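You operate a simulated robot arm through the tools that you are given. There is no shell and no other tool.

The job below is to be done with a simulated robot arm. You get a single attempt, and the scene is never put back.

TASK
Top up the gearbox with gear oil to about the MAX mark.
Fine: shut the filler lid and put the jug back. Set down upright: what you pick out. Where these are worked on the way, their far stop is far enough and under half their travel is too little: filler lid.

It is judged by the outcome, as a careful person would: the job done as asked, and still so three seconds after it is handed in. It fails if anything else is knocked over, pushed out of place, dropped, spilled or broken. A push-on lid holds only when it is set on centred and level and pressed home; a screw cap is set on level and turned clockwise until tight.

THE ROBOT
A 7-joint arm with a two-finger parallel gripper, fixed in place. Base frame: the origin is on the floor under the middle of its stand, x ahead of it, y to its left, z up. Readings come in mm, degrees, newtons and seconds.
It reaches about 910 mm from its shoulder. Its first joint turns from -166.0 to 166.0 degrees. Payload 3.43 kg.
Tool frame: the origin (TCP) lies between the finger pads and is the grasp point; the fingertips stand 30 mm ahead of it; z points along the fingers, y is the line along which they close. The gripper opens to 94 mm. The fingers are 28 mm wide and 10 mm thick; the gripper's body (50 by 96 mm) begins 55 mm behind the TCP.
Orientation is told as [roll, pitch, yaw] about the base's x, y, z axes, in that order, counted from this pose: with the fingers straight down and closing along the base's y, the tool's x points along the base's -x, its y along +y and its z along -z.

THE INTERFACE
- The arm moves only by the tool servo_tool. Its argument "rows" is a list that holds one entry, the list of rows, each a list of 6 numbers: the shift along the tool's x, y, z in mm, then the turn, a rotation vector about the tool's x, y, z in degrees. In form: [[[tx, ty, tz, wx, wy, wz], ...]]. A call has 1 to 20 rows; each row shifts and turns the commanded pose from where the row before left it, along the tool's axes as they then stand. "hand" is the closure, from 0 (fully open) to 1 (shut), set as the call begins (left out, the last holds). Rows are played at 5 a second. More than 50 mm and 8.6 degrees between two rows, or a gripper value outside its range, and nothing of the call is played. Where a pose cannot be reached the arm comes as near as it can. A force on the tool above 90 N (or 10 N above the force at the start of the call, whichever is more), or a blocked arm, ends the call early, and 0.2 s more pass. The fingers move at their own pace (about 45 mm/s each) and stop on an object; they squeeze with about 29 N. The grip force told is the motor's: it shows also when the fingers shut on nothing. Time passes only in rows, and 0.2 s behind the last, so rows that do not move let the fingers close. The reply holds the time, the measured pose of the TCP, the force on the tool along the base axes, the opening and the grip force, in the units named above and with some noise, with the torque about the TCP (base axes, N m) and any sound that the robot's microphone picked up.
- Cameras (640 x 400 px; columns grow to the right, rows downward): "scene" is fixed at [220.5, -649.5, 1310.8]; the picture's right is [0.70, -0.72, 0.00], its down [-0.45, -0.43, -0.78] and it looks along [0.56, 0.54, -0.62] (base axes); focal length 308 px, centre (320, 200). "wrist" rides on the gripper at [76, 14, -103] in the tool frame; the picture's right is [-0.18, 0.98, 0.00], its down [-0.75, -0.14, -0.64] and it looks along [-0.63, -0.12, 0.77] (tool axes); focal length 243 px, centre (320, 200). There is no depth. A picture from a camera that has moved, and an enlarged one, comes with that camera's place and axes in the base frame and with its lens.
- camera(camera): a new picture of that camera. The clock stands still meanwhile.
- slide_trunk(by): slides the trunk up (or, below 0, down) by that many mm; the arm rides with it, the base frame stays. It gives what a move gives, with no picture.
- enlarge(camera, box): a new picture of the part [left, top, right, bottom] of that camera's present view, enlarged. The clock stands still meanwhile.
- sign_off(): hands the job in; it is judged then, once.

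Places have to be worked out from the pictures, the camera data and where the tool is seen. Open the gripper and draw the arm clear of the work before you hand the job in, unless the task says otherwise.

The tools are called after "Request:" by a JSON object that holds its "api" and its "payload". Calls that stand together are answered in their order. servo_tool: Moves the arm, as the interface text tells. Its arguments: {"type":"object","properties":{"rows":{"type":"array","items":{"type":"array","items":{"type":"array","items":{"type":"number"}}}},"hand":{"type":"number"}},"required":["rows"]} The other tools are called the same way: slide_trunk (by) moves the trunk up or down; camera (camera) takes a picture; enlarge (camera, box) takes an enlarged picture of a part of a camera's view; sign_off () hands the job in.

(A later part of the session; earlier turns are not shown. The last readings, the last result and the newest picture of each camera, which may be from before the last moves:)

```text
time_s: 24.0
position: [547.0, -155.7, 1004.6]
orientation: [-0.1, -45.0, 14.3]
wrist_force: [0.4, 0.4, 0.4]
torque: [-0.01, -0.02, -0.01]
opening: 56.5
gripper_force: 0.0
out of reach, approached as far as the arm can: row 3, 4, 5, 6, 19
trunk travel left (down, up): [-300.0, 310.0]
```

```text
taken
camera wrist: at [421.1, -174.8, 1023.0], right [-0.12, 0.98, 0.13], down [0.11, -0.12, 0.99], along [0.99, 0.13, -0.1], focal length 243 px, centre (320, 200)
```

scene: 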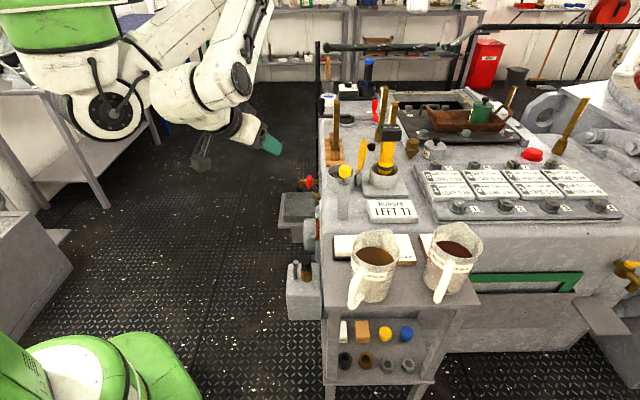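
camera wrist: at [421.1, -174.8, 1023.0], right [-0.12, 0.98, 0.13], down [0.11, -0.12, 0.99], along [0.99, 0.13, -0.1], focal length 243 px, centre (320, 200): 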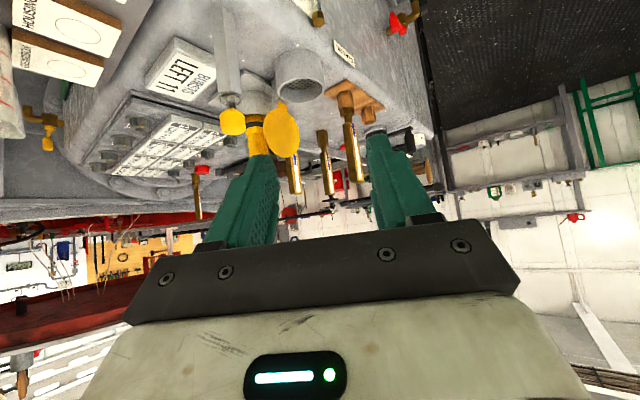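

The hand reached the wanted orientation, though a few rows were near a reach limit. I now travel sideways over to the pre-grasp point behind the gear-oil jug's handle, staying well above the jugs.

Request:
{"api": "servo_tool", "payload": {"rows": [[[13, -42.1, -2.4, 0, 0, 0], [13, -42.1, -2.4, 0, 0, 0], [13, -42.1, -2.4, 0, 0, 0], [13, -42.1, -2.4, 0, 0, 0], [13, -42.1, -2.4, 0, 0, 0], [13, -42.1, -2.4, 0, 0, 0], [13, -42.1, -2.4, 0, 0, 0], [13, -42.1, -2.4, 0, 0, 0], [13, -42.1, -2.4, 0, 0, 0], [13, -42.1, -2.4, 0, 0, 0]]]}}

Request:
{"api": "camera", "payload": {"camera": "scene"}}

Request:
{"api": "camera", "payload": {"camera": "wrist"}}

```text
time_s: 26.2
position: [544.0, -587.9, 931.0]
orientation: [-0.1, -45.0, 14.2]
wrist_force: [1.0, -0.7, -0.4]
torque: [-0.03, 0.05, 0.0]
opening: 56.5
gripper_force: 0.1
trunk travel left (down, up): [-300.0, 310.0]
```

```text
taken
```

scene: 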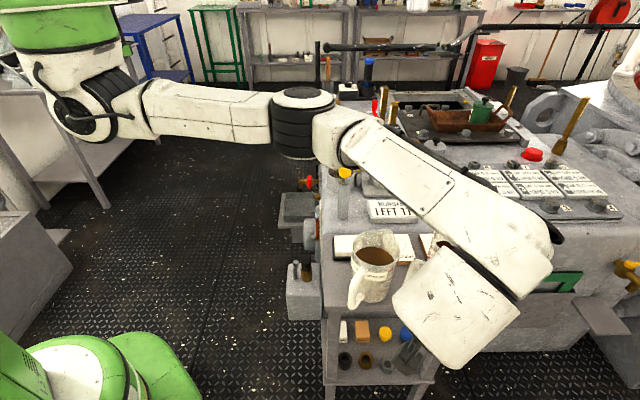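

```text
taken
camera wrist: at [417.5, -607.9, 950.3], right [-0.12, 0.98, 0.13], down [0.11, -0.12, 0.99], along [0.99, 0.13, -0.1], focal length 243 px, centre (320, 200)
```

wrist: 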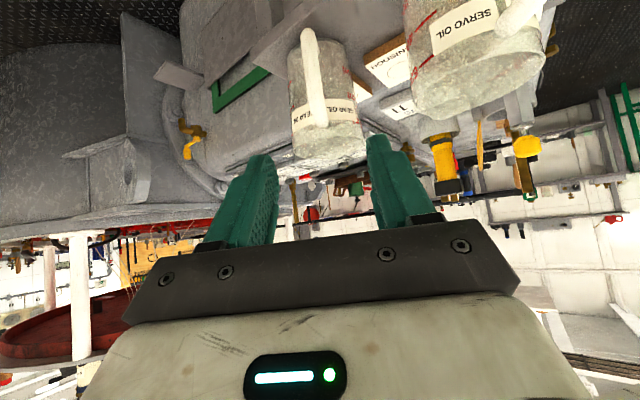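

The pre-grasp is reached. The gear jug's handle is visible between the fingers ahead; I enlarge it to refine its position.

Request:
{"api": "enlarge", "payload": {"camera": "wrist", "box": [240, 10, 400, 170]}}

```text
2.50 times, centred on (320, 90) of wrist
camera zoom: at [417.5, -607.9, 950.3], right [-0.12, 0.98, 0.13], down [0.11, -0.12, 0.99], along [0.99, 0.13, -0.1], focal length 606 px, centre (320, 475)
```

zoom: 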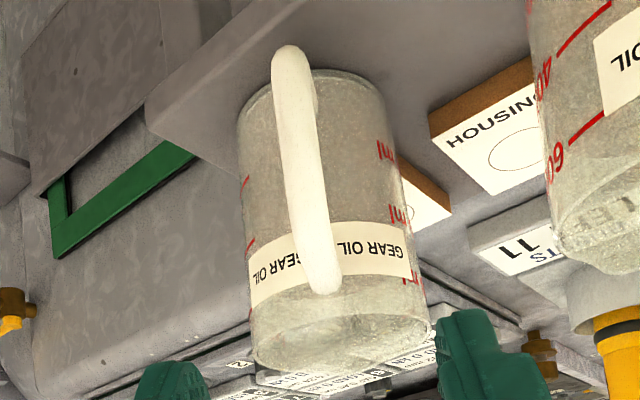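

Handle bar is vertical near (650,-566), z 757–847, with the jug axis near (735,-544). I line up sideways and advance 100 mm first.

Request:
{"api": "servo_tool", "payload": {"rows": [[[6, -2.4, 0, 0, 0, 0], [6, -2.4, 0, 0, 0, 0], [0, 0, 25, 0, 0, 0], [0, 0, 25, 0, 0, 0], [0, 0, 25, 0, 0, 0], [0, 0, 25, 0, 0, 0]]]}}

Request:
{"api": "camera", "payload": {"camera": "wrist"}}

```text
time_s: 27.6
position: [605.3, -579.2, 850.4]
orientation: [-0.2, -45.0, 14.3]
wrist_force: [-0.2, 0.0, -0.2]
torque: [-0.01, 0.03, 0.02]
opening: 56.7
gripper_force: 0.0
trunk travel left (down, up): [-300.0, 310.0]
```

```text
taken
camera wrist: at [480.7, -598.0, 869.6], right [-0.12, 0.98, 0.13], down [0.11, -0.12, 0.99], along [0.99, 0.13, -0.1], focal length 243 px, centre (320, 200)
```

wrist: 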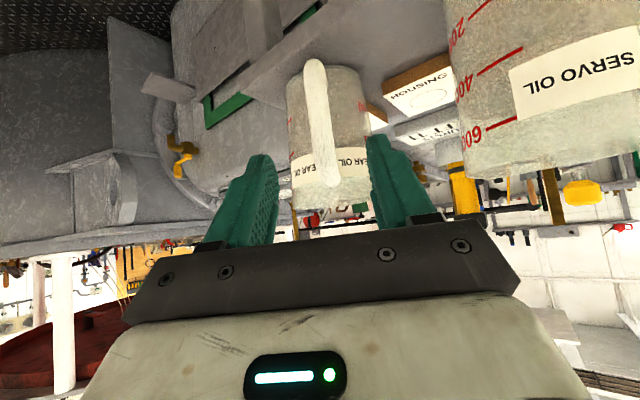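

Aligned to within 2 mm. I advance the last 60 mm so the handle bar lies between the pads.

Request:
{"api": "servo_tool", "payload": {"rows": [[[-0.8, 1, 20, 0, 0, 0], [-0.8, 0.8, 20, 0, 0, 0], [0, 0, 12, 0, 0, 0], [0, 0, 8, 0, 0, 0], [0, 0, 0, 0, 0, 0]]]}}

Request:
{"api": "camera", "payload": {"camera": "wrist"}}

Request:
{"api": "enlarge", "payload": {"camera": "scene", "box": [380, 190, 520, 320]}}

```text
time_s: 28.8
position: [648.5, -568.1, 809.8]
orientation: [0.0, -44.9, 14.3]
wrist_force: [-0.4, -0.5, -0.5]
torque: [0.0, 0.03, 0.04]
opening: 56.4
gripper_force: 0.1
trunk travel left (down, up): [-300.0, 310.0]
```

```text
taken
camera wrist: at [522.0, -586.5, 829.1], right [-0.12, 0.98, 0.13], down [0.11, -0.12, 0.99], along [0.99, 0.13, -0.1], focal length 243 px, centre (320, 200)
```

wrist: 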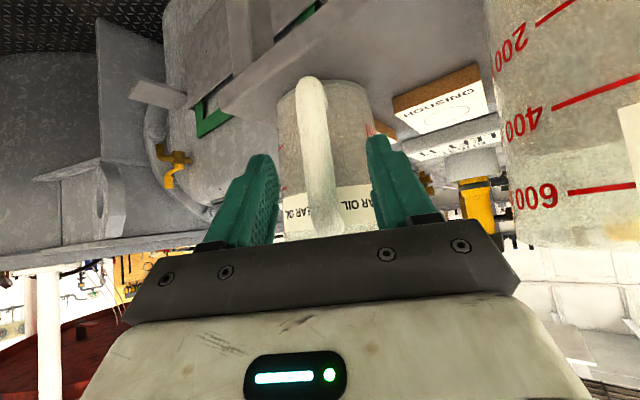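

```text
3.08 times, centred on (450, 255) of scene
camera zoom: at [220.5, -649.5, 1310.8], right [0.7, -0.72, 0.0], down [-0.45, -0.43, -0.78], along [0.56, 0.54, -0.62], focal length 949 px, centre (-80, 31)
```

zoom: 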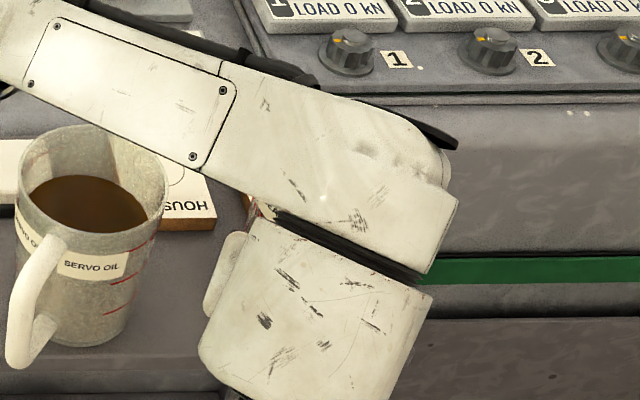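

The handle bar lies between the pads. I close the gripper on it.

Request:
{"api": "servo_tool", "payload": {"rows": [[[0, 0, 0, 0, 0, 0], [0, 0, 0, 0, 0, 0], [0, 0, 0, 0, 0, 0], [0, 0, 0, 0, 0, 0], [0, 0, 0, 0, 0, 0]]], "hand": 1}}

Request:
{"api": "camera", "payload": {"camera": "wrist"}}

```text
time_s: 30.0
position: [647.8, -567.0, 811.3]
orientation: [0.0, -45.0, 14.2]
wrist_force: [0.0, 0.1, 0.0]
torque: [-0.05, -0.03, -0.01]
opening: 19.4
gripper_force: 28.5
trunk travel left (down, up): [-300.0, 310.0]
```

```text
taken
camera wrist: at [521.9, -586.6, 829.2], right [-0.12, 0.98, 0.13], down [0.11, -0.12, 0.99], along [0.99, 0.13, -0.1], focal length 243 px, centre (320, 200)
```

wrist: 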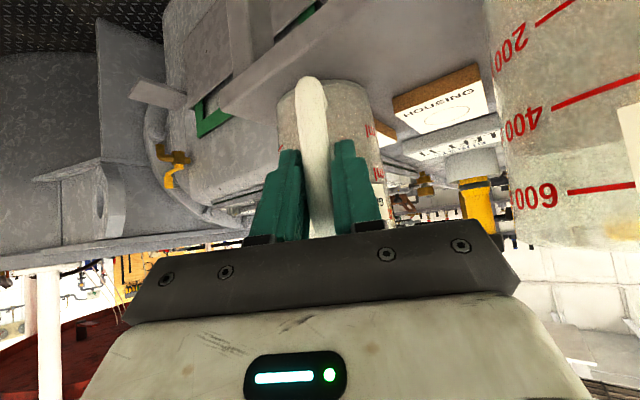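

Grip is firm (19.4 mm, 28.5 N). I lift straight up by 20 mm gently and check for sagging.

Request:
{"api": "servo_tool", "payload": {"rows": [[[-2.1, 0, -2.1, 0, 0, 0], [-2.8, 0, -2.8, 0, 0, 0], [-3.5, 0, -3.5, 0, 0, 0], [-3.5, 0, -3.5, 0, 0, 0], [-2.2, 0, -2.2, 0, 0, 0], [0, 0, 0, 0, 0, 0]]]}}

Request:
{"api": "camera", "payload": {"camera": "wrist"}}

Request:
{"api": "enlarge", "payload": {"camera": "scene", "box": [380, 190, 520, 320]}}

```text
time_s: 31.4
position: [648.4, -568.3, 829.5]
orientation: [0.0, -45.0, 14.2]
wrist_force: [0.6, -0.1, -5.4]
torque: [-0.1, 0.29, -0.02]
opening: 19.3
gripper_force: 28.8
trunk travel left (down, up): [-300.0, 310.0]
```

```text
taken
camera wrist: at [522.2, -586.4, 848.2], right [-0.12, 0.98, 0.13], down [0.11, -0.12, 0.99], along [0.99, 0.13, -0.1], focal length 243 px, centre (320, 200)
```

wrist: 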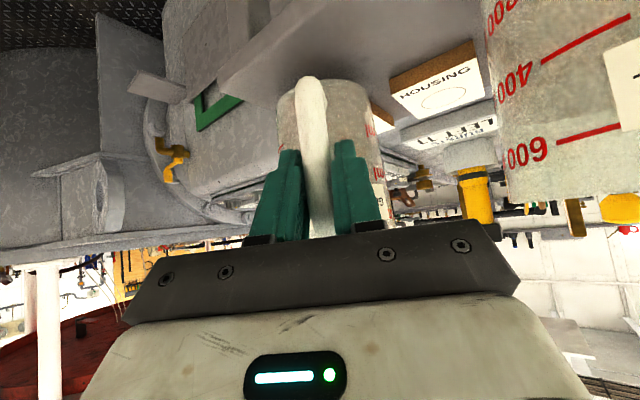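

```text
3.08 times, centred on (450, 255) of scene
camera zoom: at [220.5, -649.5, 1310.8], right [0.7, -0.72, 0.0], down [-0.45, -0.43, -0.78], along [0.56, 0.54, -0.62], focal length 949 px, centre (-80, 31)
```

zoom: 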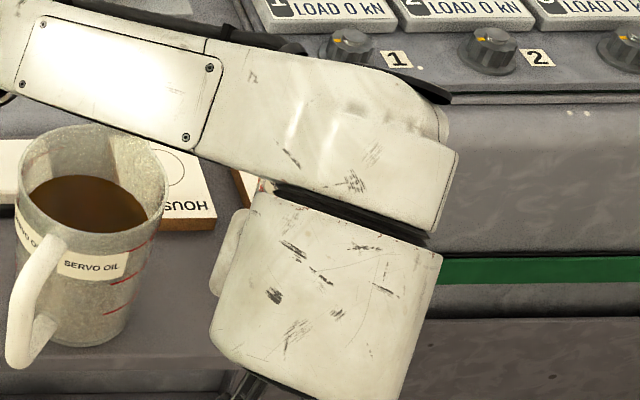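

The jug is lifted (about 5.4 N) with no sag. I raise it straight up to carry height, z≈1010.

Request:
{"api": "servo_tool", "payload": {"rows": [[[-7, 0, -7, 0, 0, 0], [-12, 0, -12, 0, 0, 0], [-14.1, 0, -14.1, 0, 0, 0], [-14.1, 0, -14.1, 0, 0, 0], [-14.1, 0, -14.1, 0, 0, 0], [-14.1, 0, -14.1, 0, 0, 0], [-14.1, 0, -14.1, 0, 0, 0], [-14.1, 0, -14.1, 0, 0, 0], [-14.1, 0, -14.1, 0, 0, 0], [-7, 0, -7, 0, 0, 0], [-3, 0, -3, 0, 0, 0]]]}}

Request:
{"api": "camera", "payload": {"camera": "wrist"}}

Request:
{"api": "camera", "payload": {"camera": "scene"}}

```text
time_s: 33.8
position: [647.9, -569.8, 1008.3]
orientation: [-0.1, -45.0, 14.2]
wrist_force: [-0.7, -0.2, -3.6]
torque: [-0.08, 0.38, 0.01]
opening: 19.5
gripper_force: 28.9
trunk travel left (down, up): [-300.0, 310.0]
```

```text
taken
camera wrist: at [521.4, -587.2, 1028.1], right [-0.11, 0.98, 0.13], down [0.11, -0.12, 0.99], along [0.99, 0.13, -0.1], focal length 243 px, centre (320, 200)
```

wrist: 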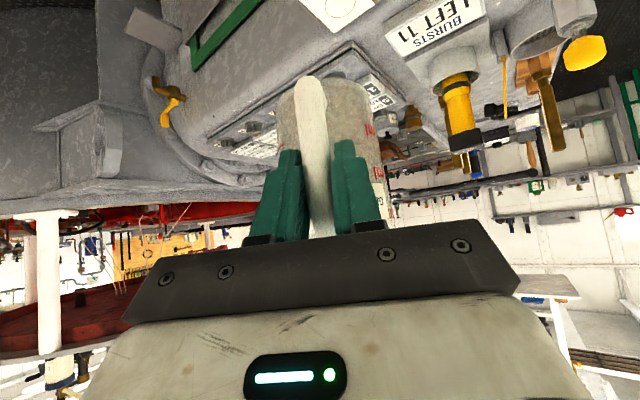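

```text
taken
```

scene: 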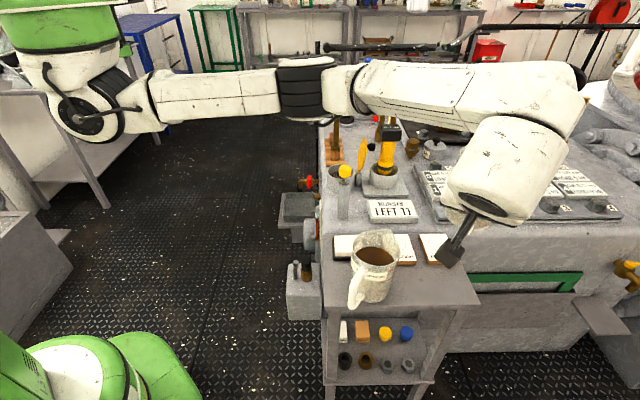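

The jug hangs steady and upright. I now yaw to bearing 0 and carry it gently sideways, high over everything, toward the filler.

Request:
{"api": "servo_tool", "payload": {"rows": [[[0, 0, 0, 3.35, 0, 3.35], [0, 0, 0, 3.35, 0, 3.35], [0, 0, 0, 3.35, 0, 3.35], [-1, 12, 1, 0, 0, 0], [-1.5, 20, 1.5, 0, 0, 0], [-1.8, 27, 1.8, 0, 0, 0], [-1.8, 27, 1.8, 0, 0, 0], [-1.8, 27, 1.8, 0, 0, 0], [-1.8, 27, 1.8, 0, 0, 0], [-1.8, 27, 1.8, 0, 0, 0], [-1.8, 27, 1.8, 0, 0, 0], [-1.8, 27, 1.8, 0, 0, 0], [-1.8, 27, 1.8, 0, 0, 0], [-1.8, 27, 1.8, 0, 0, 0], [-1.8, 27, 1.8, 0, 0, 0], [-1.8, 27, 1.8, 0, 0, 0], [-1.8, 27, 1.8, 0, 0, 0], [-1.8, 27, 1.8, 0, 0, 0], [-1.8, 25, 1.8, 0, 0, 0], [-1, 16, 1, 0, 0, 0]]]}}

Request:
{"api": "camera", "payload": {"camera": "wrist"}}

Request:
{"api": "camera", "payload": {"camera": "scene"}}

```text
time_s: 38.0
position: [689.9, -143.5, 1008.5]
orientation: [0.0, -45.0, 0.0]
wrist_force: [-0.5, 0.8, -5.2]
torque: [0.02, 0.33, 0.02]
opening: 19.6
gripper_force: 29.4
trunk travel left (down, up): [-300.0, 310.0]
```

```text
taken
camera wrist: at [562.5, -131.1, 1028.8], right [0.13, 0.98, 0.13], down [0.08, -0.14, 0.99], along [0.99, -0.12, -0.1], focal length 243 px, centre (320, 200)
```

wrist: 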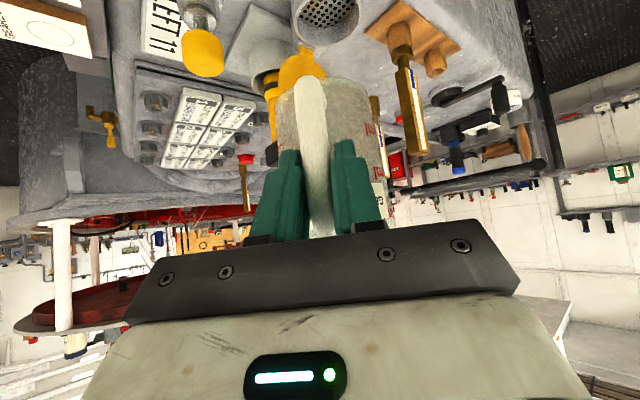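

```text
taken
```

scene: 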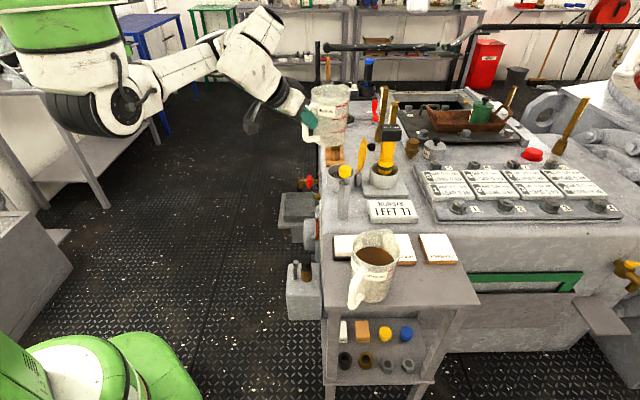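

The scene camera has a clear view now. I enlarge both views to calibrate the jug's spout and the filler opening.

Request:
{"api": "enlarge", "payload": {"camera": "scene", "box": [280, 70, 400, 200]}}

Request:
{"api": "enlarge", "payload": {"camera": "wrist", "box": [260, 0, 420, 120]}}

Request:
{"api": "enlarge", "payload": {"camera": "scene", "box": [296, 185, 340, 260]}}

```text
3.08 times, centred on (340, 135) of scene
camera zoom: at [220.5, -649.5, 1310.8], right [0.7, -0.72, 0.0], down [-0.45, -0.43, -0.78], along [0.56, 0.54, -0.62], focal length 949 px, centre (258, 400)
```

zoom: 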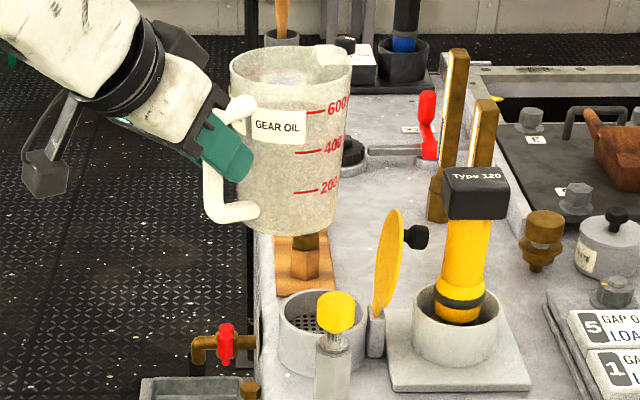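

```text
3.33 times, centred on (340, 60) of wrist
camera zoom: at [562.5, -131.1, 1028.8], right [0.13, 0.98, 0.13], down [0.08, -0.14, 0.99], along [0.99, -0.12, -0.1], focal length 809 px, centre (253, 667)
```

zoom: 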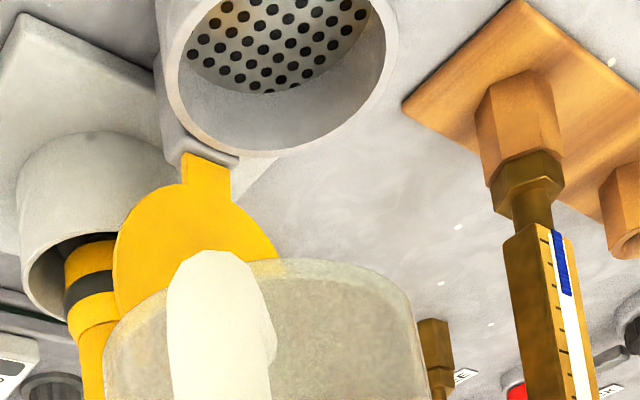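

```text
5.33 times, centred on (318, 222) of scene
camera zoom: at [220.5, -649.5, 1310.8], right [0.7, -0.72, 0.0], down [-0.45, -0.43, -0.78], along [0.56, 0.54, -0.62], focal length 1645 px, centre (331, 80)
```

zoom: 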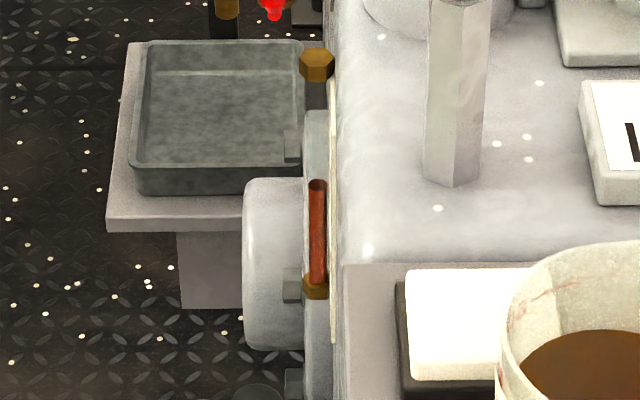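

Calibrated: the spout tip lies ~145 mm ahead of and 42 mm above the TCP, jug axis and base check out, the oil is ~24 mm below the rim, and the filler opening is centred near (859,-126,768). I lower toward the filler and pre-tilt to 20°, below the pouring angle, with the spout still high over the opening.

Request:
{"api": "servo_tool", "payload": {"rows": [[[9.8, 4.4, 11.4, 0, 0, 0], [9.8, 4.4, 11.4, 0, 0, 0], [9.8, 4.4, 11.4, 0, 0, 0], [9.8, 4.4, 11.4, 0, 0, 0], [5.4, 0, 5.4, 0, 4, 0], [5.05, 0, 5.8, 0, 4, 0], [4.6, 0, 6.15, 0, 4, 0], [4.2, 0, 6.5, 0, 4, 0], [3.7, 0, 6.7, 0, 4, 0], [0, 0, 0, 0, 0, 0]]]}}

Request:
{"api": "enlarge", "payload": {"camera": "scene", "box": [280, 70, 400, 200]}}

Request:
{"api": "camera", "payload": {"camera": "wrist"}}

```text
time_s: 40.2
position: [693.9, -125.1, 908.7]
orientation: [-0.2, -24.9, 0.0]
wrist_force: [0.2, 0.2, -5.2]
torque: [-0.02, 0.3, 0.0]
opening: 19.6
gripper_force: 29.3
trunk travel left (down, up): [-300.0, 310.0]
```

```text
3.08 times, centred on (340, 135) of scene
camera zoom: at [220.5, -649.5, 1310.8], right [0.7, -0.72, 0.0], down [-0.45, -0.43, -0.78], along [0.56, 0.54, -0.62], focal length 949 px, centre (258, 400)
```

zoom: 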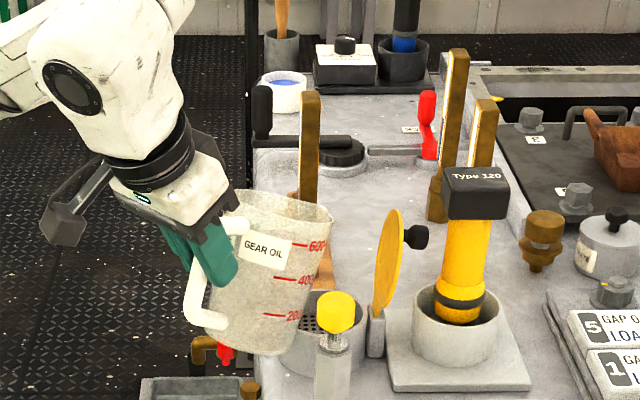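

```text
taken
camera wrist: at [581.6, -112.5, 971.2], right [0.17, 0.98, 0.08], down [0.41, -0.14, 0.9], along [0.9, -0.12, -0.43], focal length 243 px, centre (320, 200)
```

wrist: 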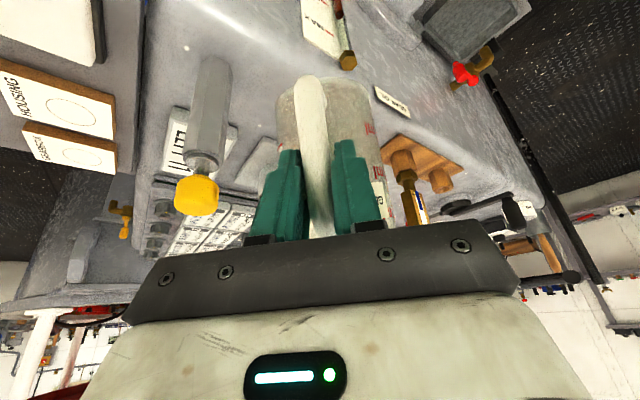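

Everything tracks my model. I lower to the pouring height at 24° tilt (just at the threshold) and check that nothing misses the opening.

Request:
{"api": "servo_tool", "payload": {"rows": [[[5.6, -0.3, 13.3, 0, 1.3, 0], [5.6, -0.3, 13.3, 0, 1.3, 0], [5.4, -0.3, 13.4, 0, 1.4, 0], [0, 0, 0, 0, 0, 0]]]}}

Request:
{"api": "enlarge", "payload": {"camera": "scene", "box": [300, 110, 380, 190]}}

Request:
{"api": "enlarge", "payload": {"camera": "scene", "box": [296, 185, 340, 260]}}

```text
time_s: 41.2
position: [694.9, -128.5, 867.1]
orientation: [0.0, -20.9, 0.0]
wrist_force: [-0.1, -0.2, -4.2]
torque: [-0.01, 0.26, -0.01]
opening: 19.6
gripper_force: 29.3
trunk travel left (down, up): [-300.0, 310.0]
```

```text
5.00 times, centred on (340, 150) of scene
camera zoom: at [220.5, -649.5, 1310.8], right [0.7, -0.72, 0.0], down [-0.45, -0.43, -0.78], along [0.56, 0.54, -0.62], focal length 1542 px, centre (220, 450)
```

zoom: 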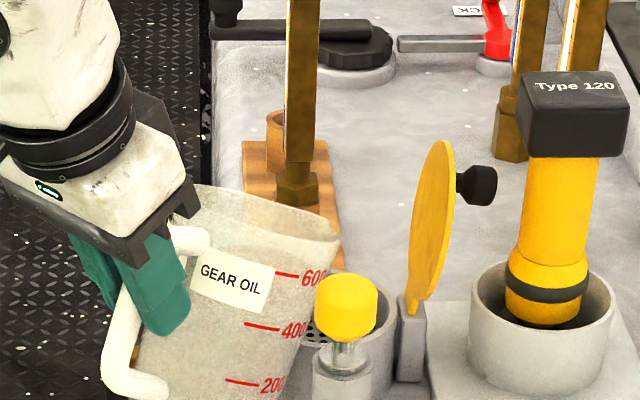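

```text
5.33 times, centred on (318, 222) of scene
camera zoom: at [220.5, -649.5, 1310.8], right [0.7, -0.72, 0.0], down [-0.45, -0.43, -0.78], along [0.56, 0.54, -0.62], focal length 1645 px, centre (331, 80)
```

zoom: 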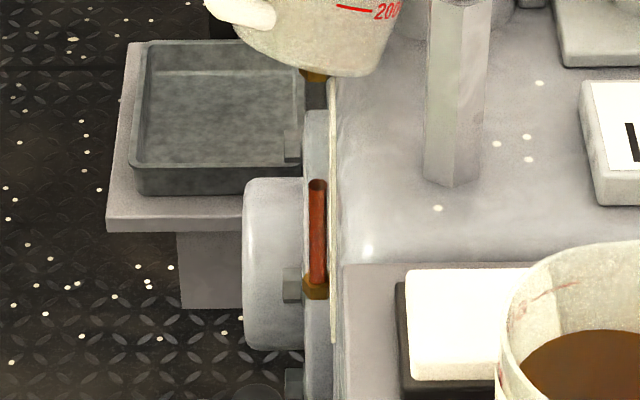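

No oil has left yet and the gauge is unchanged. I zoom in on the spout to verify where its tip is relative to the opening.

Request:
{"api": "enlarge", "payload": {"camera": "scene", "box": [325, 140, 375, 185]}}

Request:
{"api": "camera", "payload": {"camera": "wrist"}}

```text
8.89 times, centred on (350, 162) of scene
camera zoom: at [220.5, -649.5, 1310.8], right [0.7, -0.72, 0.0], down [-0.45, -0.43, -0.78], along [0.56, 0.54, -0.62], focal length 2741 px, centre (53, 533)
```

zoom: 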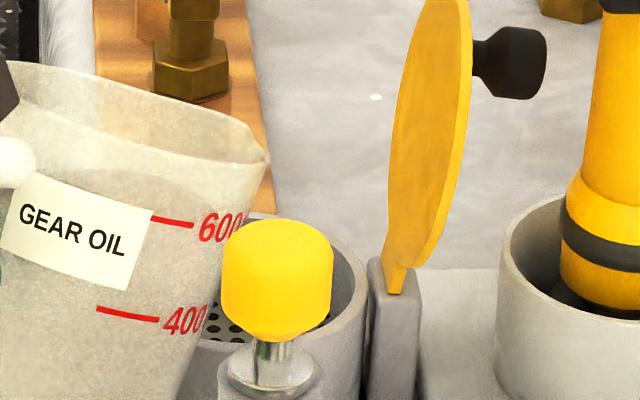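

```text
taken
camera wrist: at [587.0, -114.4, 936.5], right [0.17, 0.98, 0.07], down [0.47, -0.14, 0.87], along [0.86, -0.12, -0.49], focal length 243 px, centre (320, 200)
```

wrist: 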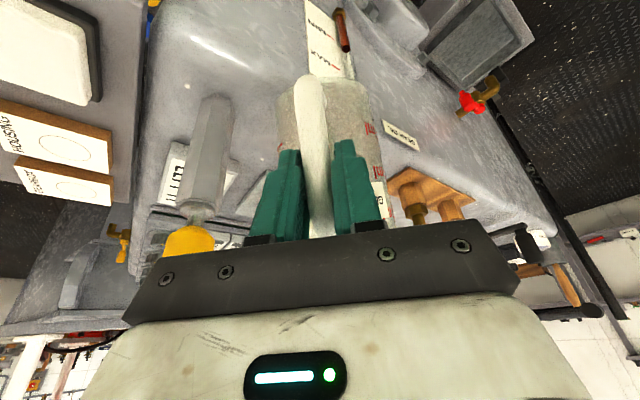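

The spout tip (kink at the rim) is at about (849,-128,846), right over the opening centre (859,-126). I now tilt slowly to 28°, keeping the spout tip in place, and check for the first pour.

Request:
{"api": "servo_tool", "payload": {"rows": [[[0.5, 1.5, -1.4, 0, 2, 0], [0, 0, 0, 0, 0, 0], [-1.4, 0, -1.0, 0, 2, 0], [0, 0, 0, 0, 0, 0]]]}}

Request:
{"api": "enlarge", "payload": {"camera": "scene", "box": [325, 140, 375, 185]}}

Request:
{"api": "enlarge", "payload": {"camera": "scene", "box": [296, 185, 340, 260]}}

```text
time_s: 42.2
position: [695.8, -126.2, 870.1]
orientation: [0.0, -17.0, -0.1]
wrist_force: [0.3, 0.1, -5.7]
torque: [-0.02, 0.22, -0.02]
opening: 19.5
gripper_force: 29.2
trunk travel left (down, up): [-300.0, 310.0]
```

```text
8.89 times, centred on (350, 162) of scene
camera zoom: at [220.5, -649.5, 1310.8], right [0.7, -0.72, 0.0], down [-0.45, -0.43, -0.78], along [0.56, 0.54, -0.62], focal length 2741 px, centre (53, 533)
```

zoom: 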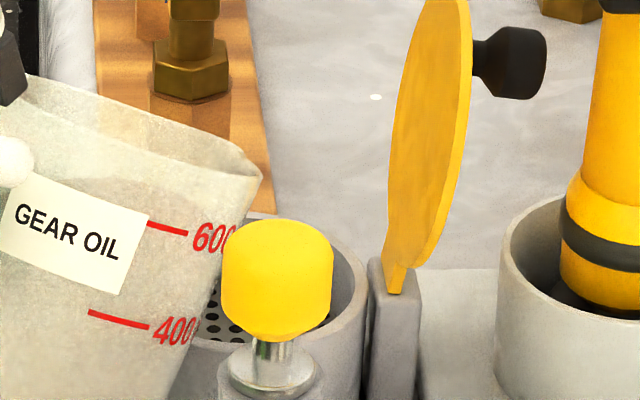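

```text
5.33 times, centred on (318, 222) of scene
camera zoom: at [220.5, -649.5, 1310.8], right [0.7, -0.72, 0.0], down [-0.45, -0.43, -0.78], along [0.56, 0.54, -0.62], focal length 1645 px, centre (331, 80)
```

zoom: 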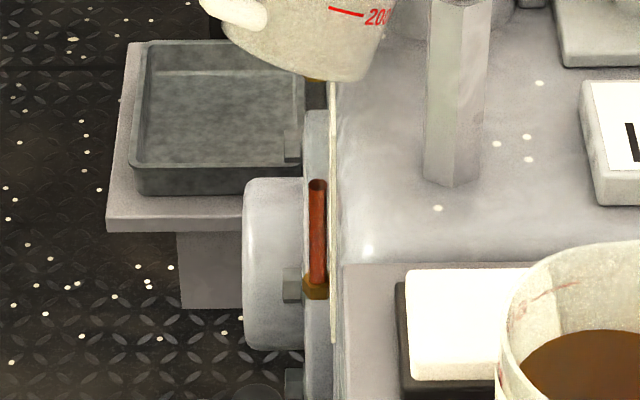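

Still no flow at 28°. I continue to 32° slowly, holding the tip over the opening.

Request:
{"api": "servo_tool", "payload": {"rows": [[[-1.5, 0, -0.9, 0, 2, 0], [0, 0, 0, 0, 0, 0], [-1.7, 0, -0.9, 0, 2, 0], [0, 0, 0, 0, 0, 0]]]}}

Request:
{"api": "enlarge", "payload": {"camera": "scene", "box": [325, 140, 375, 185]}}

Request:
{"api": "camera", "payload": {"camera": "wrist"}}

```text
time_s: 43.2
position: [698.0, -125.6, 873.6]
orientation: [-0.1, -12.9, 0.0]
wrist_force: [-0.1, 0.1, -4.8]
torque: [-0.03, 0.24, 0.05]
opening: 19.4
gripper_force: 28.7
trunk travel left (down, up): [-300.0, 310.0]
```

```text
8.89 times, centred on (350, 162) of scene
camera zoom: at [220.5, -649.5, 1310.8], right [0.7, -0.72, 0.0], down [-0.45, -0.43, -0.78], along [0.56, 0.54, -0.62], focal length 2741 px, centre (53, 533)
```

zoom: 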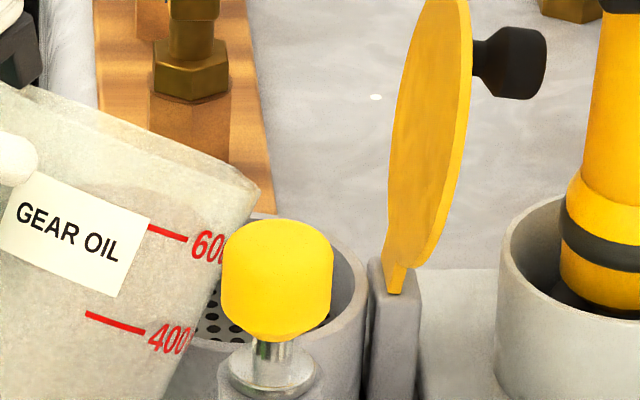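

```text
taken
camera wrist: at [600.4, -112.3, 956.0], right [0.18, 0.98, 0.04], down [0.59, -0.14, 0.79], along [0.79, -0.12, -0.61], focal length 243 px, centre (320, 200)
```

wrist: 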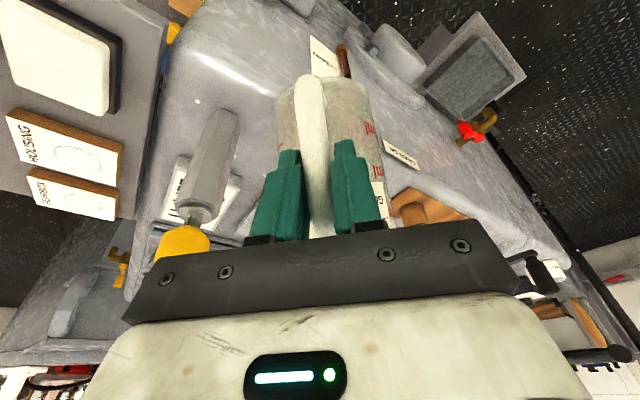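

No flow yet at 32°. I continue in 2° steps to 36° and watch the stream and gauge.

Request:
{"api": "servo_tool", "payload": {"rows": [[[-1.9, 0, -1.4, 0, 2, 0], [0, 0, 0, 0, 0, 0], [-2.1, 0, -1.6, 0, 2, 0], [0, 0, 0, 0, 0, 0]]]}}

Request:
{"api": "enlarge", "payload": {"camera": "scene", "box": [310, 140, 375, 185]}}

Request:
{"api": "enlarge", "payload": {"camera": "scene", "box": [296, 185, 340, 260]}}

```text
time_s: 44.2
position: [701.9, -126.0, 876.5]
orientation: [0.0, -9.0, 0.1]
wrist_force: [-0.2, 0.2, -5.3]
torque: [-0.03, 0.21, -0.03]
opening: 19.6
gripper_force: 29.0
trunk travel left (down, up): [-300.0, 310.0]
```

```text
8.89 times, centred on (342, 162) of scene
camera zoom: at [220.5, -649.5, 1310.8], right [0.7, -0.72, 0.0], down [-0.45, -0.43, -0.78], along [0.56, 0.54, -0.62], focal length 2741 px, centre (120, 533)
```

zoom: 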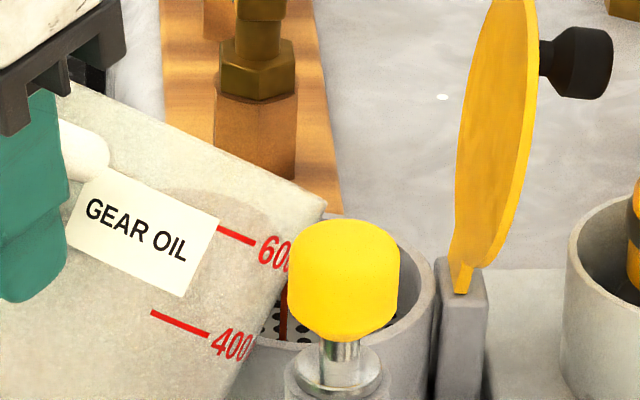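

```text
5.33 times, centred on (318, 222) of scene
camera zoom: at [220.5, -649.5, 1310.8], right [0.7, -0.72, 0.0], down [-0.45, -0.43, -0.78], along [0.56, 0.54, -0.62], focal length 1645 px, centre (331, 80)
```

zoom: 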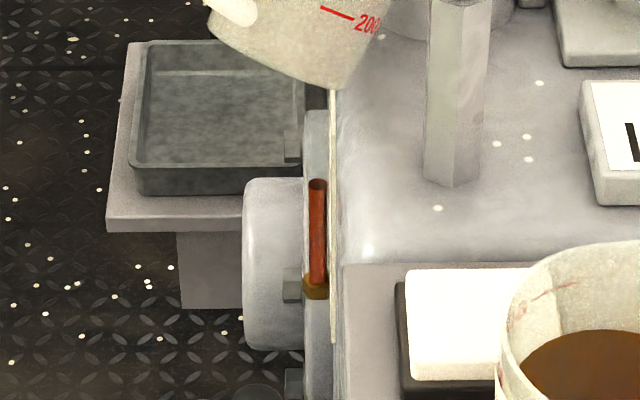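

A thin red stream has begun at 36°, landing at about (843,-125), inside the opening. I hold briefly and watch.

Request:
{"api": "servo_tool", "payload": {"rows": [[[0, 0, 0, 0, 0, 0], [0, 0, 0, 0, 0, 0]]]}}

Request:
{"api": "enlarge", "payload": {"camera": "scene", "box": [310, 140, 375, 185]}}

Request:
{"api": "enlarge", "payload": {"camera": "scene", "box": [296, 185, 340, 260]}}

```text
time_s: 44.8
position: [699.3, -124.4, 876.6]
orientation: [0.0, -9.0, 0.0]
wrist_force: [-0.5, -0.1, -5.8]
torque: [-0.02, 0.21, 0.01]
opening: 19.3
gripper_force: 29.7
trunk travel left (down, up): [-300.0, 310.0]
```

```text
8.89 times, centred on (342, 162) of scene
camera zoom: at [220.5, -649.5, 1310.8], right [0.7, -0.72, 0.0], down [-0.45, -0.43, -0.78], along [0.56, 0.54, -0.62], focal length 2741 px, centre (120, 533)
```

zoom: 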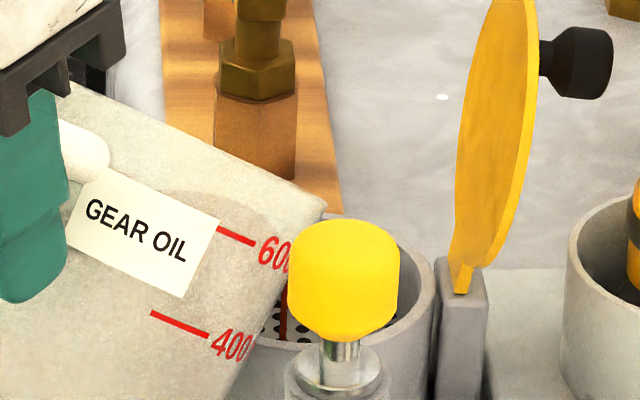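

```text
5.33 times, centred on (318, 222) of scene
camera zoom: at [220.5, -649.5, 1310.8], right [0.7, -0.72, 0.0], down [-0.45, -0.43, -0.78], along [0.56, 0.54, -0.62], focal length 1645 px, centre (331, 80)
```

zoom: 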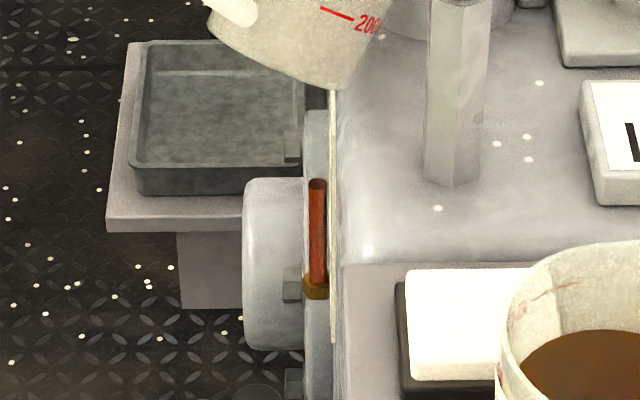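

The stream is inside the opening but thin. I tilt to 38–39°, shifting 4 mm forward for better centring, and hold.

Request:
{"api": "servo_tool", "payload": {"rows": [[[-6.3, 0, -2.1, 0, 2, 0], [0, 0, 0, 0, 0, 0], [-1.2, 0, -1.4, 0, 1, 0], [0, 0, 0, 0, 0, 0], [0, 0, 0, 0, 0, 0]]]}}

Request:
{"api": "enlarge", "payload": {"camera": "scene", "box": [310, 140, 375, 185]}}

Request:
{"api": "enlarge", "payload": {"camera": "scene", "box": [296, 185, 340, 260]}}

```text
time_s: 46.0
position: [706.6, -125.8, 880.8]
orientation: [0.0, -6.0, 0.0]
wrist_force: [0.2, 0.9, -5.1]
torque: [-0.02, 0.15, 0.02]
opening: 19.4
gripper_force: 29.6
trunk travel left (down, up): [-300.0, 310.0]
```

```text
8.89 times, centred on (342, 162) of scene
camera zoom: at [220.5, -649.5, 1310.8], right [0.7, -0.72, 0.0], down [-0.45, -0.43, -0.78], along [0.56, 0.54, -0.62], focal length 2741 px, centre (120, 533)
```

zoom: 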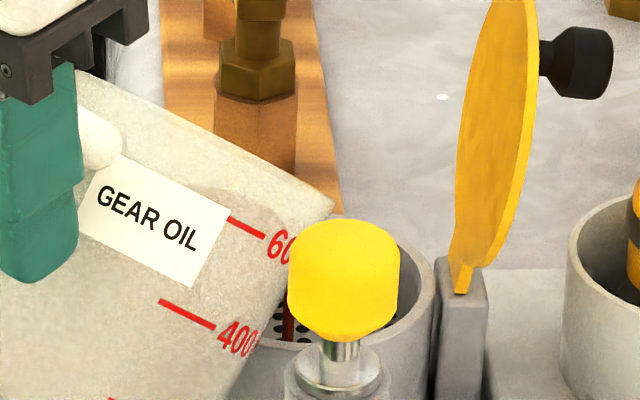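

```text
5.33 times, centred on (318, 222) of scene
camera zoom: at [220.5, -649.5, 1310.8], right [0.7, -0.72, 0.0], down [-0.45, -0.43, -0.78], along [0.56, 0.54, -0.62], focal length 1645 px, centre (331, 80)
```

zoom: 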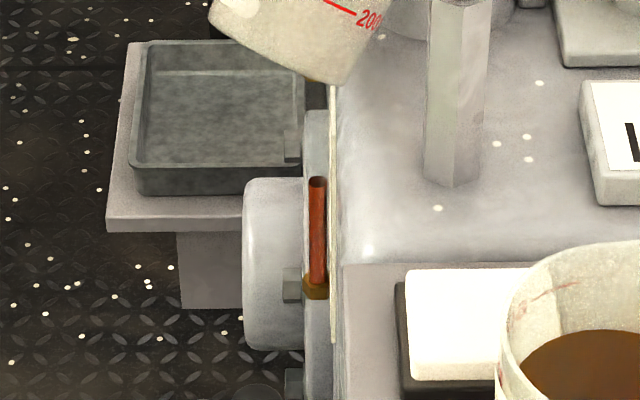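

The level is rising (row 180 → ~176; target ~128). I tilt to 41° and hold about a second.

Request:
{"api": "servo_tool", "payload": {"rows": [[[-1.2, 0, -1.4, 0, 1, 0], [0, 0, 0, 0, 0, 0], [-1.2, 0, -1.4, 0, 1, 0], [0, 0, 0, 0, 0, 0], [0, 0, 0, 0, 0, 0], [0, 0, 0, 0, 0, 0]]]}}

Request:
{"api": "enlarge", "payload": {"camera": "scene", "box": [310, 140, 375, 185]}}

Request:
{"api": "enlarge", "payload": {"camera": "scene", "box": [296, 185, 340, 260]}}

```text
time_s: 47.4
position: [708.8, -125.4, 883.2]
orientation: [0.0, -4.1, -0.1]
wrist_force: [-0.8, 0.6, -4.9]
torque: [0.03, 0.16, 0.01]
opening: 19.3
gripper_force: 29.1
trunk travel left (down, up): [-300.0, 310.0]
```

```text
8.89 times, centred on (342, 162) of scene
camera zoom: at [220.5, -649.5, 1310.8], right [0.7, -0.72, 0.0], down [-0.45, -0.43, -0.78], along [0.56, 0.54, -0.62], focal length 2741 px, centre (120, 533)
```

zoom: 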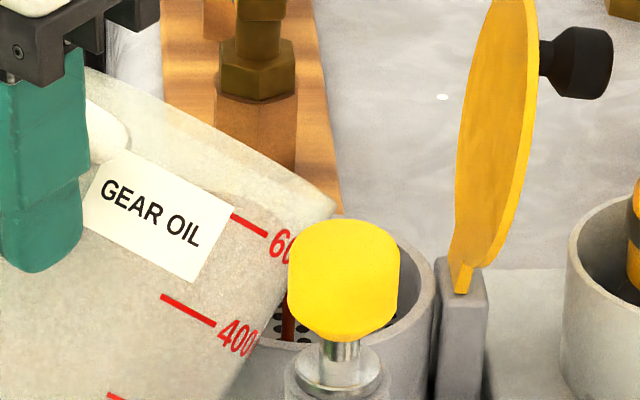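

```text
5.33 times, centred on (318, 222) of scene
camera zoom: at [220.5, -649.5, 1310.8], right [0.7, -0.72, 0.0], down [-0.45, -0.43, -0.78], along [0.56, 0.54, -0.62], focal length 1645 px, centre (331, 80)
```

zoom: 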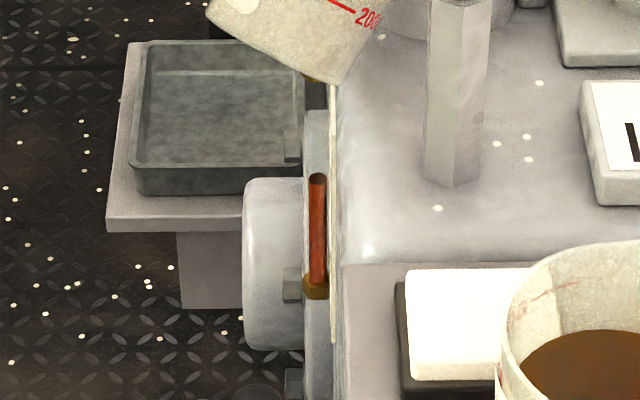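

Rising steadily (~row 173) and the stream stays in the opening. I tilt on to 45° with holds.

Request:
{"api": "servo_tool", "payload": {"rows": [[[-1.4, 0, -1.9, 0, 1, 0], [0, 0, 0, 0, 0, 0], [-1.4, 0, -1.9, 0, 1, 0], [0, 0, 0, 0, 0, 0], [-1.3, 0, -1.9, 0, 1, 0], [0, 0, 0, 0, 0, 0], [-1.3, 0, -1.9, 0, 1, 0], [0, 0, 0, 0, 0, 0], [0, 0, 0, 0, 0, 0]]]}}

Request:
{"api": "enlarge", "payload": {"camera": "scene", "box": [310, 140, 375, 185]}}

Request:
{"api": "enlarge", "payload": {"camera": "scene", "box": [296, 185, 340, 260]}}

```text
time_s: 49.4
position: [715.3, -124.7, 892.4]
orientation: [-0.1, -0.1, 0.0]
wrist_force: [0.4, 0.1, -5.2]
torque: [-0.02, 0.15, -0.01]
opening: 19.6
gripper_force: 28.9
trunk travel left (down, up): [-300.0, 310.0]
```

```text
8.89 times, centred on (342, 162) of scene
camera zoom: at [220.5, -649.5, 1310.8], right [0.7, -0.72, 0.0], down [-0.45, -0.43, -0.78], along [0.56, 0.54, -0.62], focal length 2741 px, centre (120, 533)
```

zoom: 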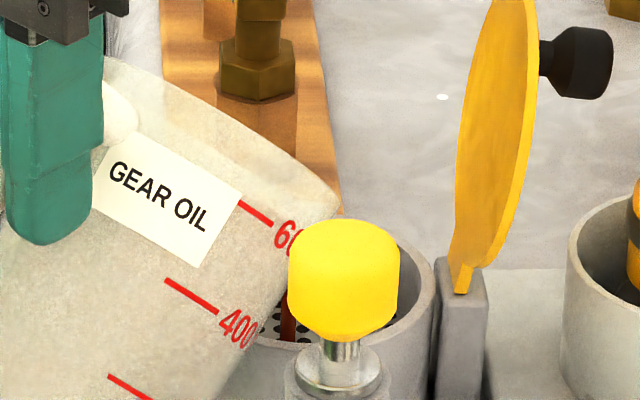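

```text
5.33 times, centred on (318, 222) of scene
camera zoom: at [220.5, -649.5, 1310.8], right [0.7, -0.72, 0.0], down [-0.45, -0.43, -0.78], along [0.56, 0.54, -0.62], focal length 1645 px, centre (331, 80)
```

zoom: 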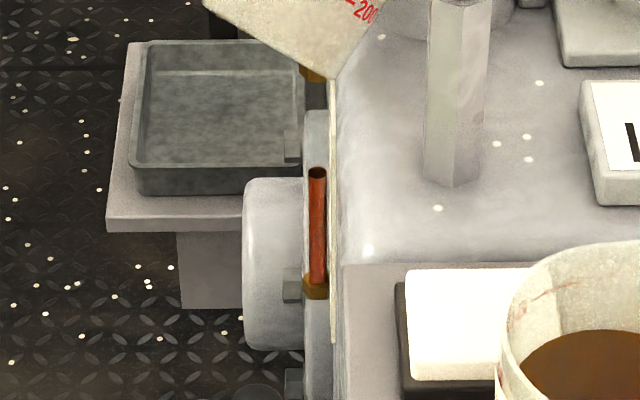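

Level at row ~167. Still well centred; I continue tilting to 51°.

Request:
{"api": "servo_tool", "payload": {"rows": [[[-1.35, 0, -1.85, 0, 1, 0], [-1.35, 0, -1.85, 0, 1, 0], [0, 0, 0, 0, 0, 0], [-1.35, 0, -1.85, 0, 1, 0], [-1.35, 0, -1.85, 0, 1, 0], [0, 0, 0, 0, 0, 0], [-1.35, 0, -2.4, 0, 1, 0], [-1.35, 0, -2.4, 0, 1, 0], [0, 0, 0, 0, 0, 0], [0, 0, 0, 0, 0, 0], [0, 0, 0, 0, 0, 0]]]}}

Request:
{"api": "enlarge", "payload": {"camera": "scene", "box": [310, 140, 375, 185]}}

Request:
{"api": "enlarge", "payload": {"camera": "scene", "box": [296, 185, 340, 260]}}

```text
time_s: 51.8
position: [724.4, -125.8, 902.9]
orientation: [0.0, 6.1, 0.0]
wrist_force: [0.6, 0.5, -4.0]
torque: [-0.03, 0.08, -0.02]
opening: 19.6
gripper_force: 28.5
trunk travel left (down, up): [-300.0, 310.0]
```

```text
8.89 times, centred on (342, 162) of scene
camera zoom: at [220.5, -649.5, 1310.8], right [0.7, -0.72, 0.0], down [-0.45, -0.43, -0.78], along [0.56, 0.54, -0.62], focal length 2741 px, centre (120, 533)
```

zoom: 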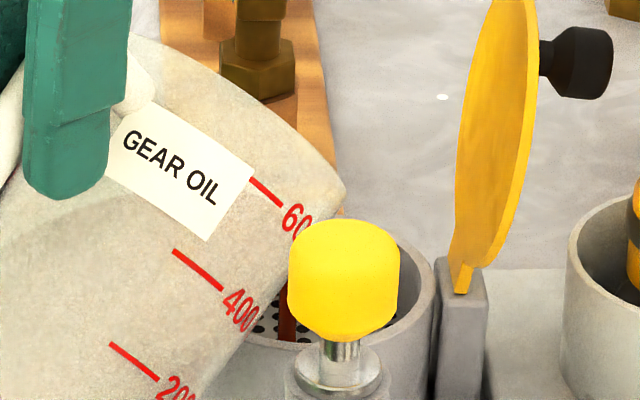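

```text
5.33 times, centred on (318, 222) of scene
camera zoom: at [220.5, -649.5, 1310.8], right [0.7, -0.72, 0.0], down [-0.45, -0.43, -0.78], along [0.56, 0.54, -0.62], focal length 1645 px, centre (331, 80)
```

zoom: 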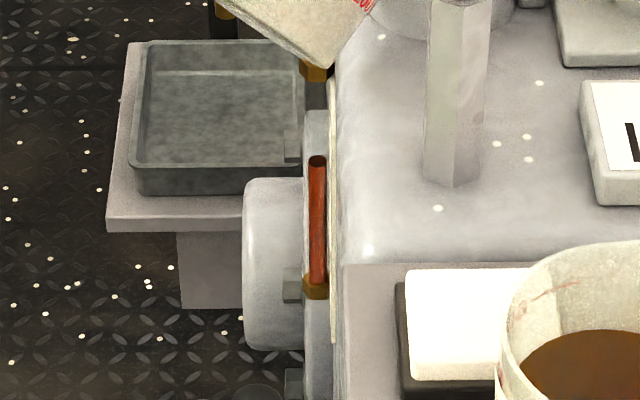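

Level at row ~156 (target ~128). I tilt on to 57°.

Request:
{"api": "servo_tool", "payload": {"rows": [[[-1.35, 0, -2.35, 0, 1, 0], [-1.35, 0, -2.35, 0, 1, 0], [0, 0, 0, 0, 0, 0], [-1.35, 0, -2.35, 0, 1, 0], [-1.35, 0, -2.35, 0, 1, 0], [0, 0, 0, 0, 0, 0], [-1.35, 0, -2.35, 0, 1, 0], [-1.35, 0, -2.35, 0, 1, 0], [0, 0, 0, 0, 0, 0], [0, 0, 0, 0, 0, 0], [0, 0, 0, 0, 0, 0]]]}}

Request:
{"api": "enlarge", "payload": {"camera": "scene", "box": [310, 140, 375, 185]}}

Request:
{"api": "enlarge", "payload": {"camera": "scene", "box": [296, 185, 340, 260]}}

```text
time_s: 54.2
position: [734.0, -125.8, 915.6]
orientation: [0.0, 12.0, 0.0]
wrist_force: [0.0, 0.6, -4.0]
torque: [-0.03, 0.02, 0.0]
opening: 19.4
gripper_force: 29.2
trunk travel left (down, up): [-300.0, 310.0]
```

```text
8.89 times, centred on (342, 162) of scene
camera zoom: at [220.5, -649.5, 1310.8], right [0.7, -0.72, 0.0], down [-0.45, -0.43, -0.78], along [0.56, 0.54, -0.62], focal length 2741 px, centre (120, 533)
```

zoom: 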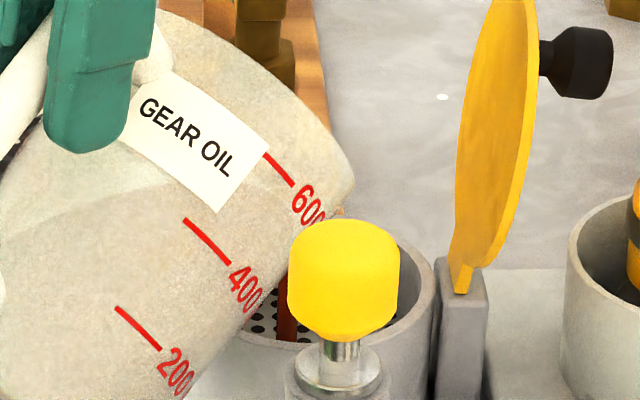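

```text
5.33 times, centred on (318, 222) of scene
camera zoom: at [220.5, -649.5, 1310.8], right [0.7, -0.72, 0.0], down [-0.45, -0.43, -0.78], along [0.56, 0.54, -0.62], focal length 1645 px, centre (331, 80)
```

zoom: 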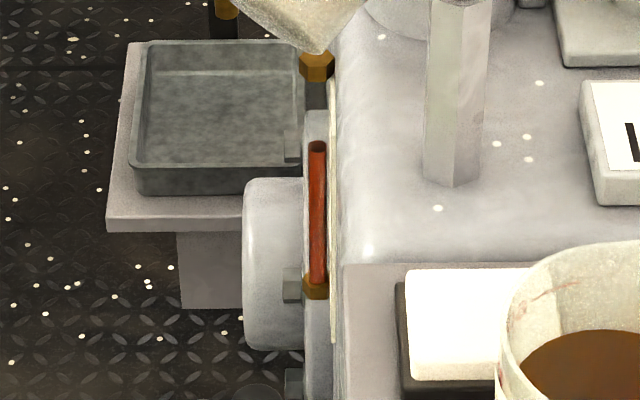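

Level at row ~142, getting close. I tilt just 2° more, hold, and check.

Request:
{"api": "servo_tool", "payload": {"rows": [[[-1.35, 0, -2.35, 0, 1, 0], [0, 0, 0, 0, 0, 0], [-1.35, 0, -2.35, 0, 1, 0], [0, 0, 0, 0, 0, 0], [0, 0, 0, 0, 0, 0]]]}}

Request:
{"api": "enlarge", "payload": {"camera": "scene", "box": [310, 140, 375, 185]}}

Request:
{"api": "enlarge", "payload": {"camera": "scene", "box": [296, 185, 340, 260]}}

Request:
{"api": "camera", "payload": {"camera": "wrist"}}

```text
time_s: 55.4
position: [738.7, -126.8, 920.5]
orientation: [0.0, 14.0, 0.0]
wrist_force: [-1.0, 0.7, -3.6]
torque: [-0.01, 0.03, 0.0]
opening: 19.6
gripper_force: 28.9
trunk travel left (down, up): [-300.0, 310.0]
```

```text
8.89 times, centred on (342, 162) of scene
camera zoom: at [220.5, -649.5, 1310.8], right [0.7, -0.72, 0.0], down [-0.45, -0.43, -0.78], along [0.56, 0.54, -0.62], focal length 2741 px, centre (120, 533)
```

zoom: 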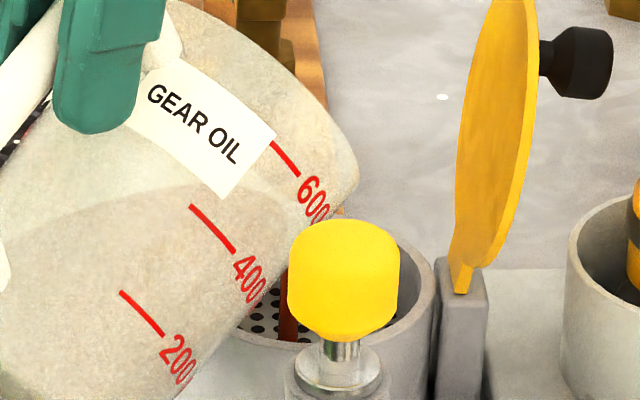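

```text
5.33 times, centred on (318, 222) of scene
camera zoom: at [220.5, -649.5, 1310.8], right [0.7, -0.72, 0.0], down [-0.45, -0.43, -0.78], along [0.56, 0.54, -0.62], focal length 1645 px, centre (331, 80)
```

zoom: 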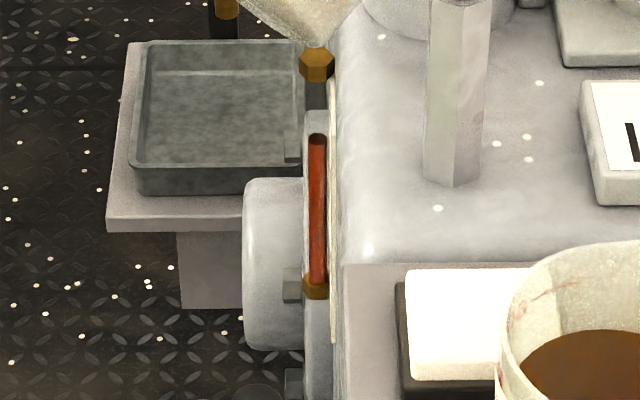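

```text
taken
camera wrist: at [688.8, -113.2, 1039.2], right [0.18, 0.98, -0.05], down [0.89, -0.14, 0.44], along [0.43, -0.12, -0.9], focal length 243 px, centre (320, 200)
```

wrist: 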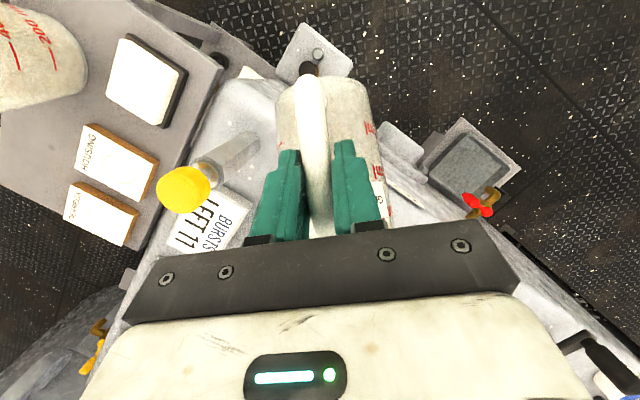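

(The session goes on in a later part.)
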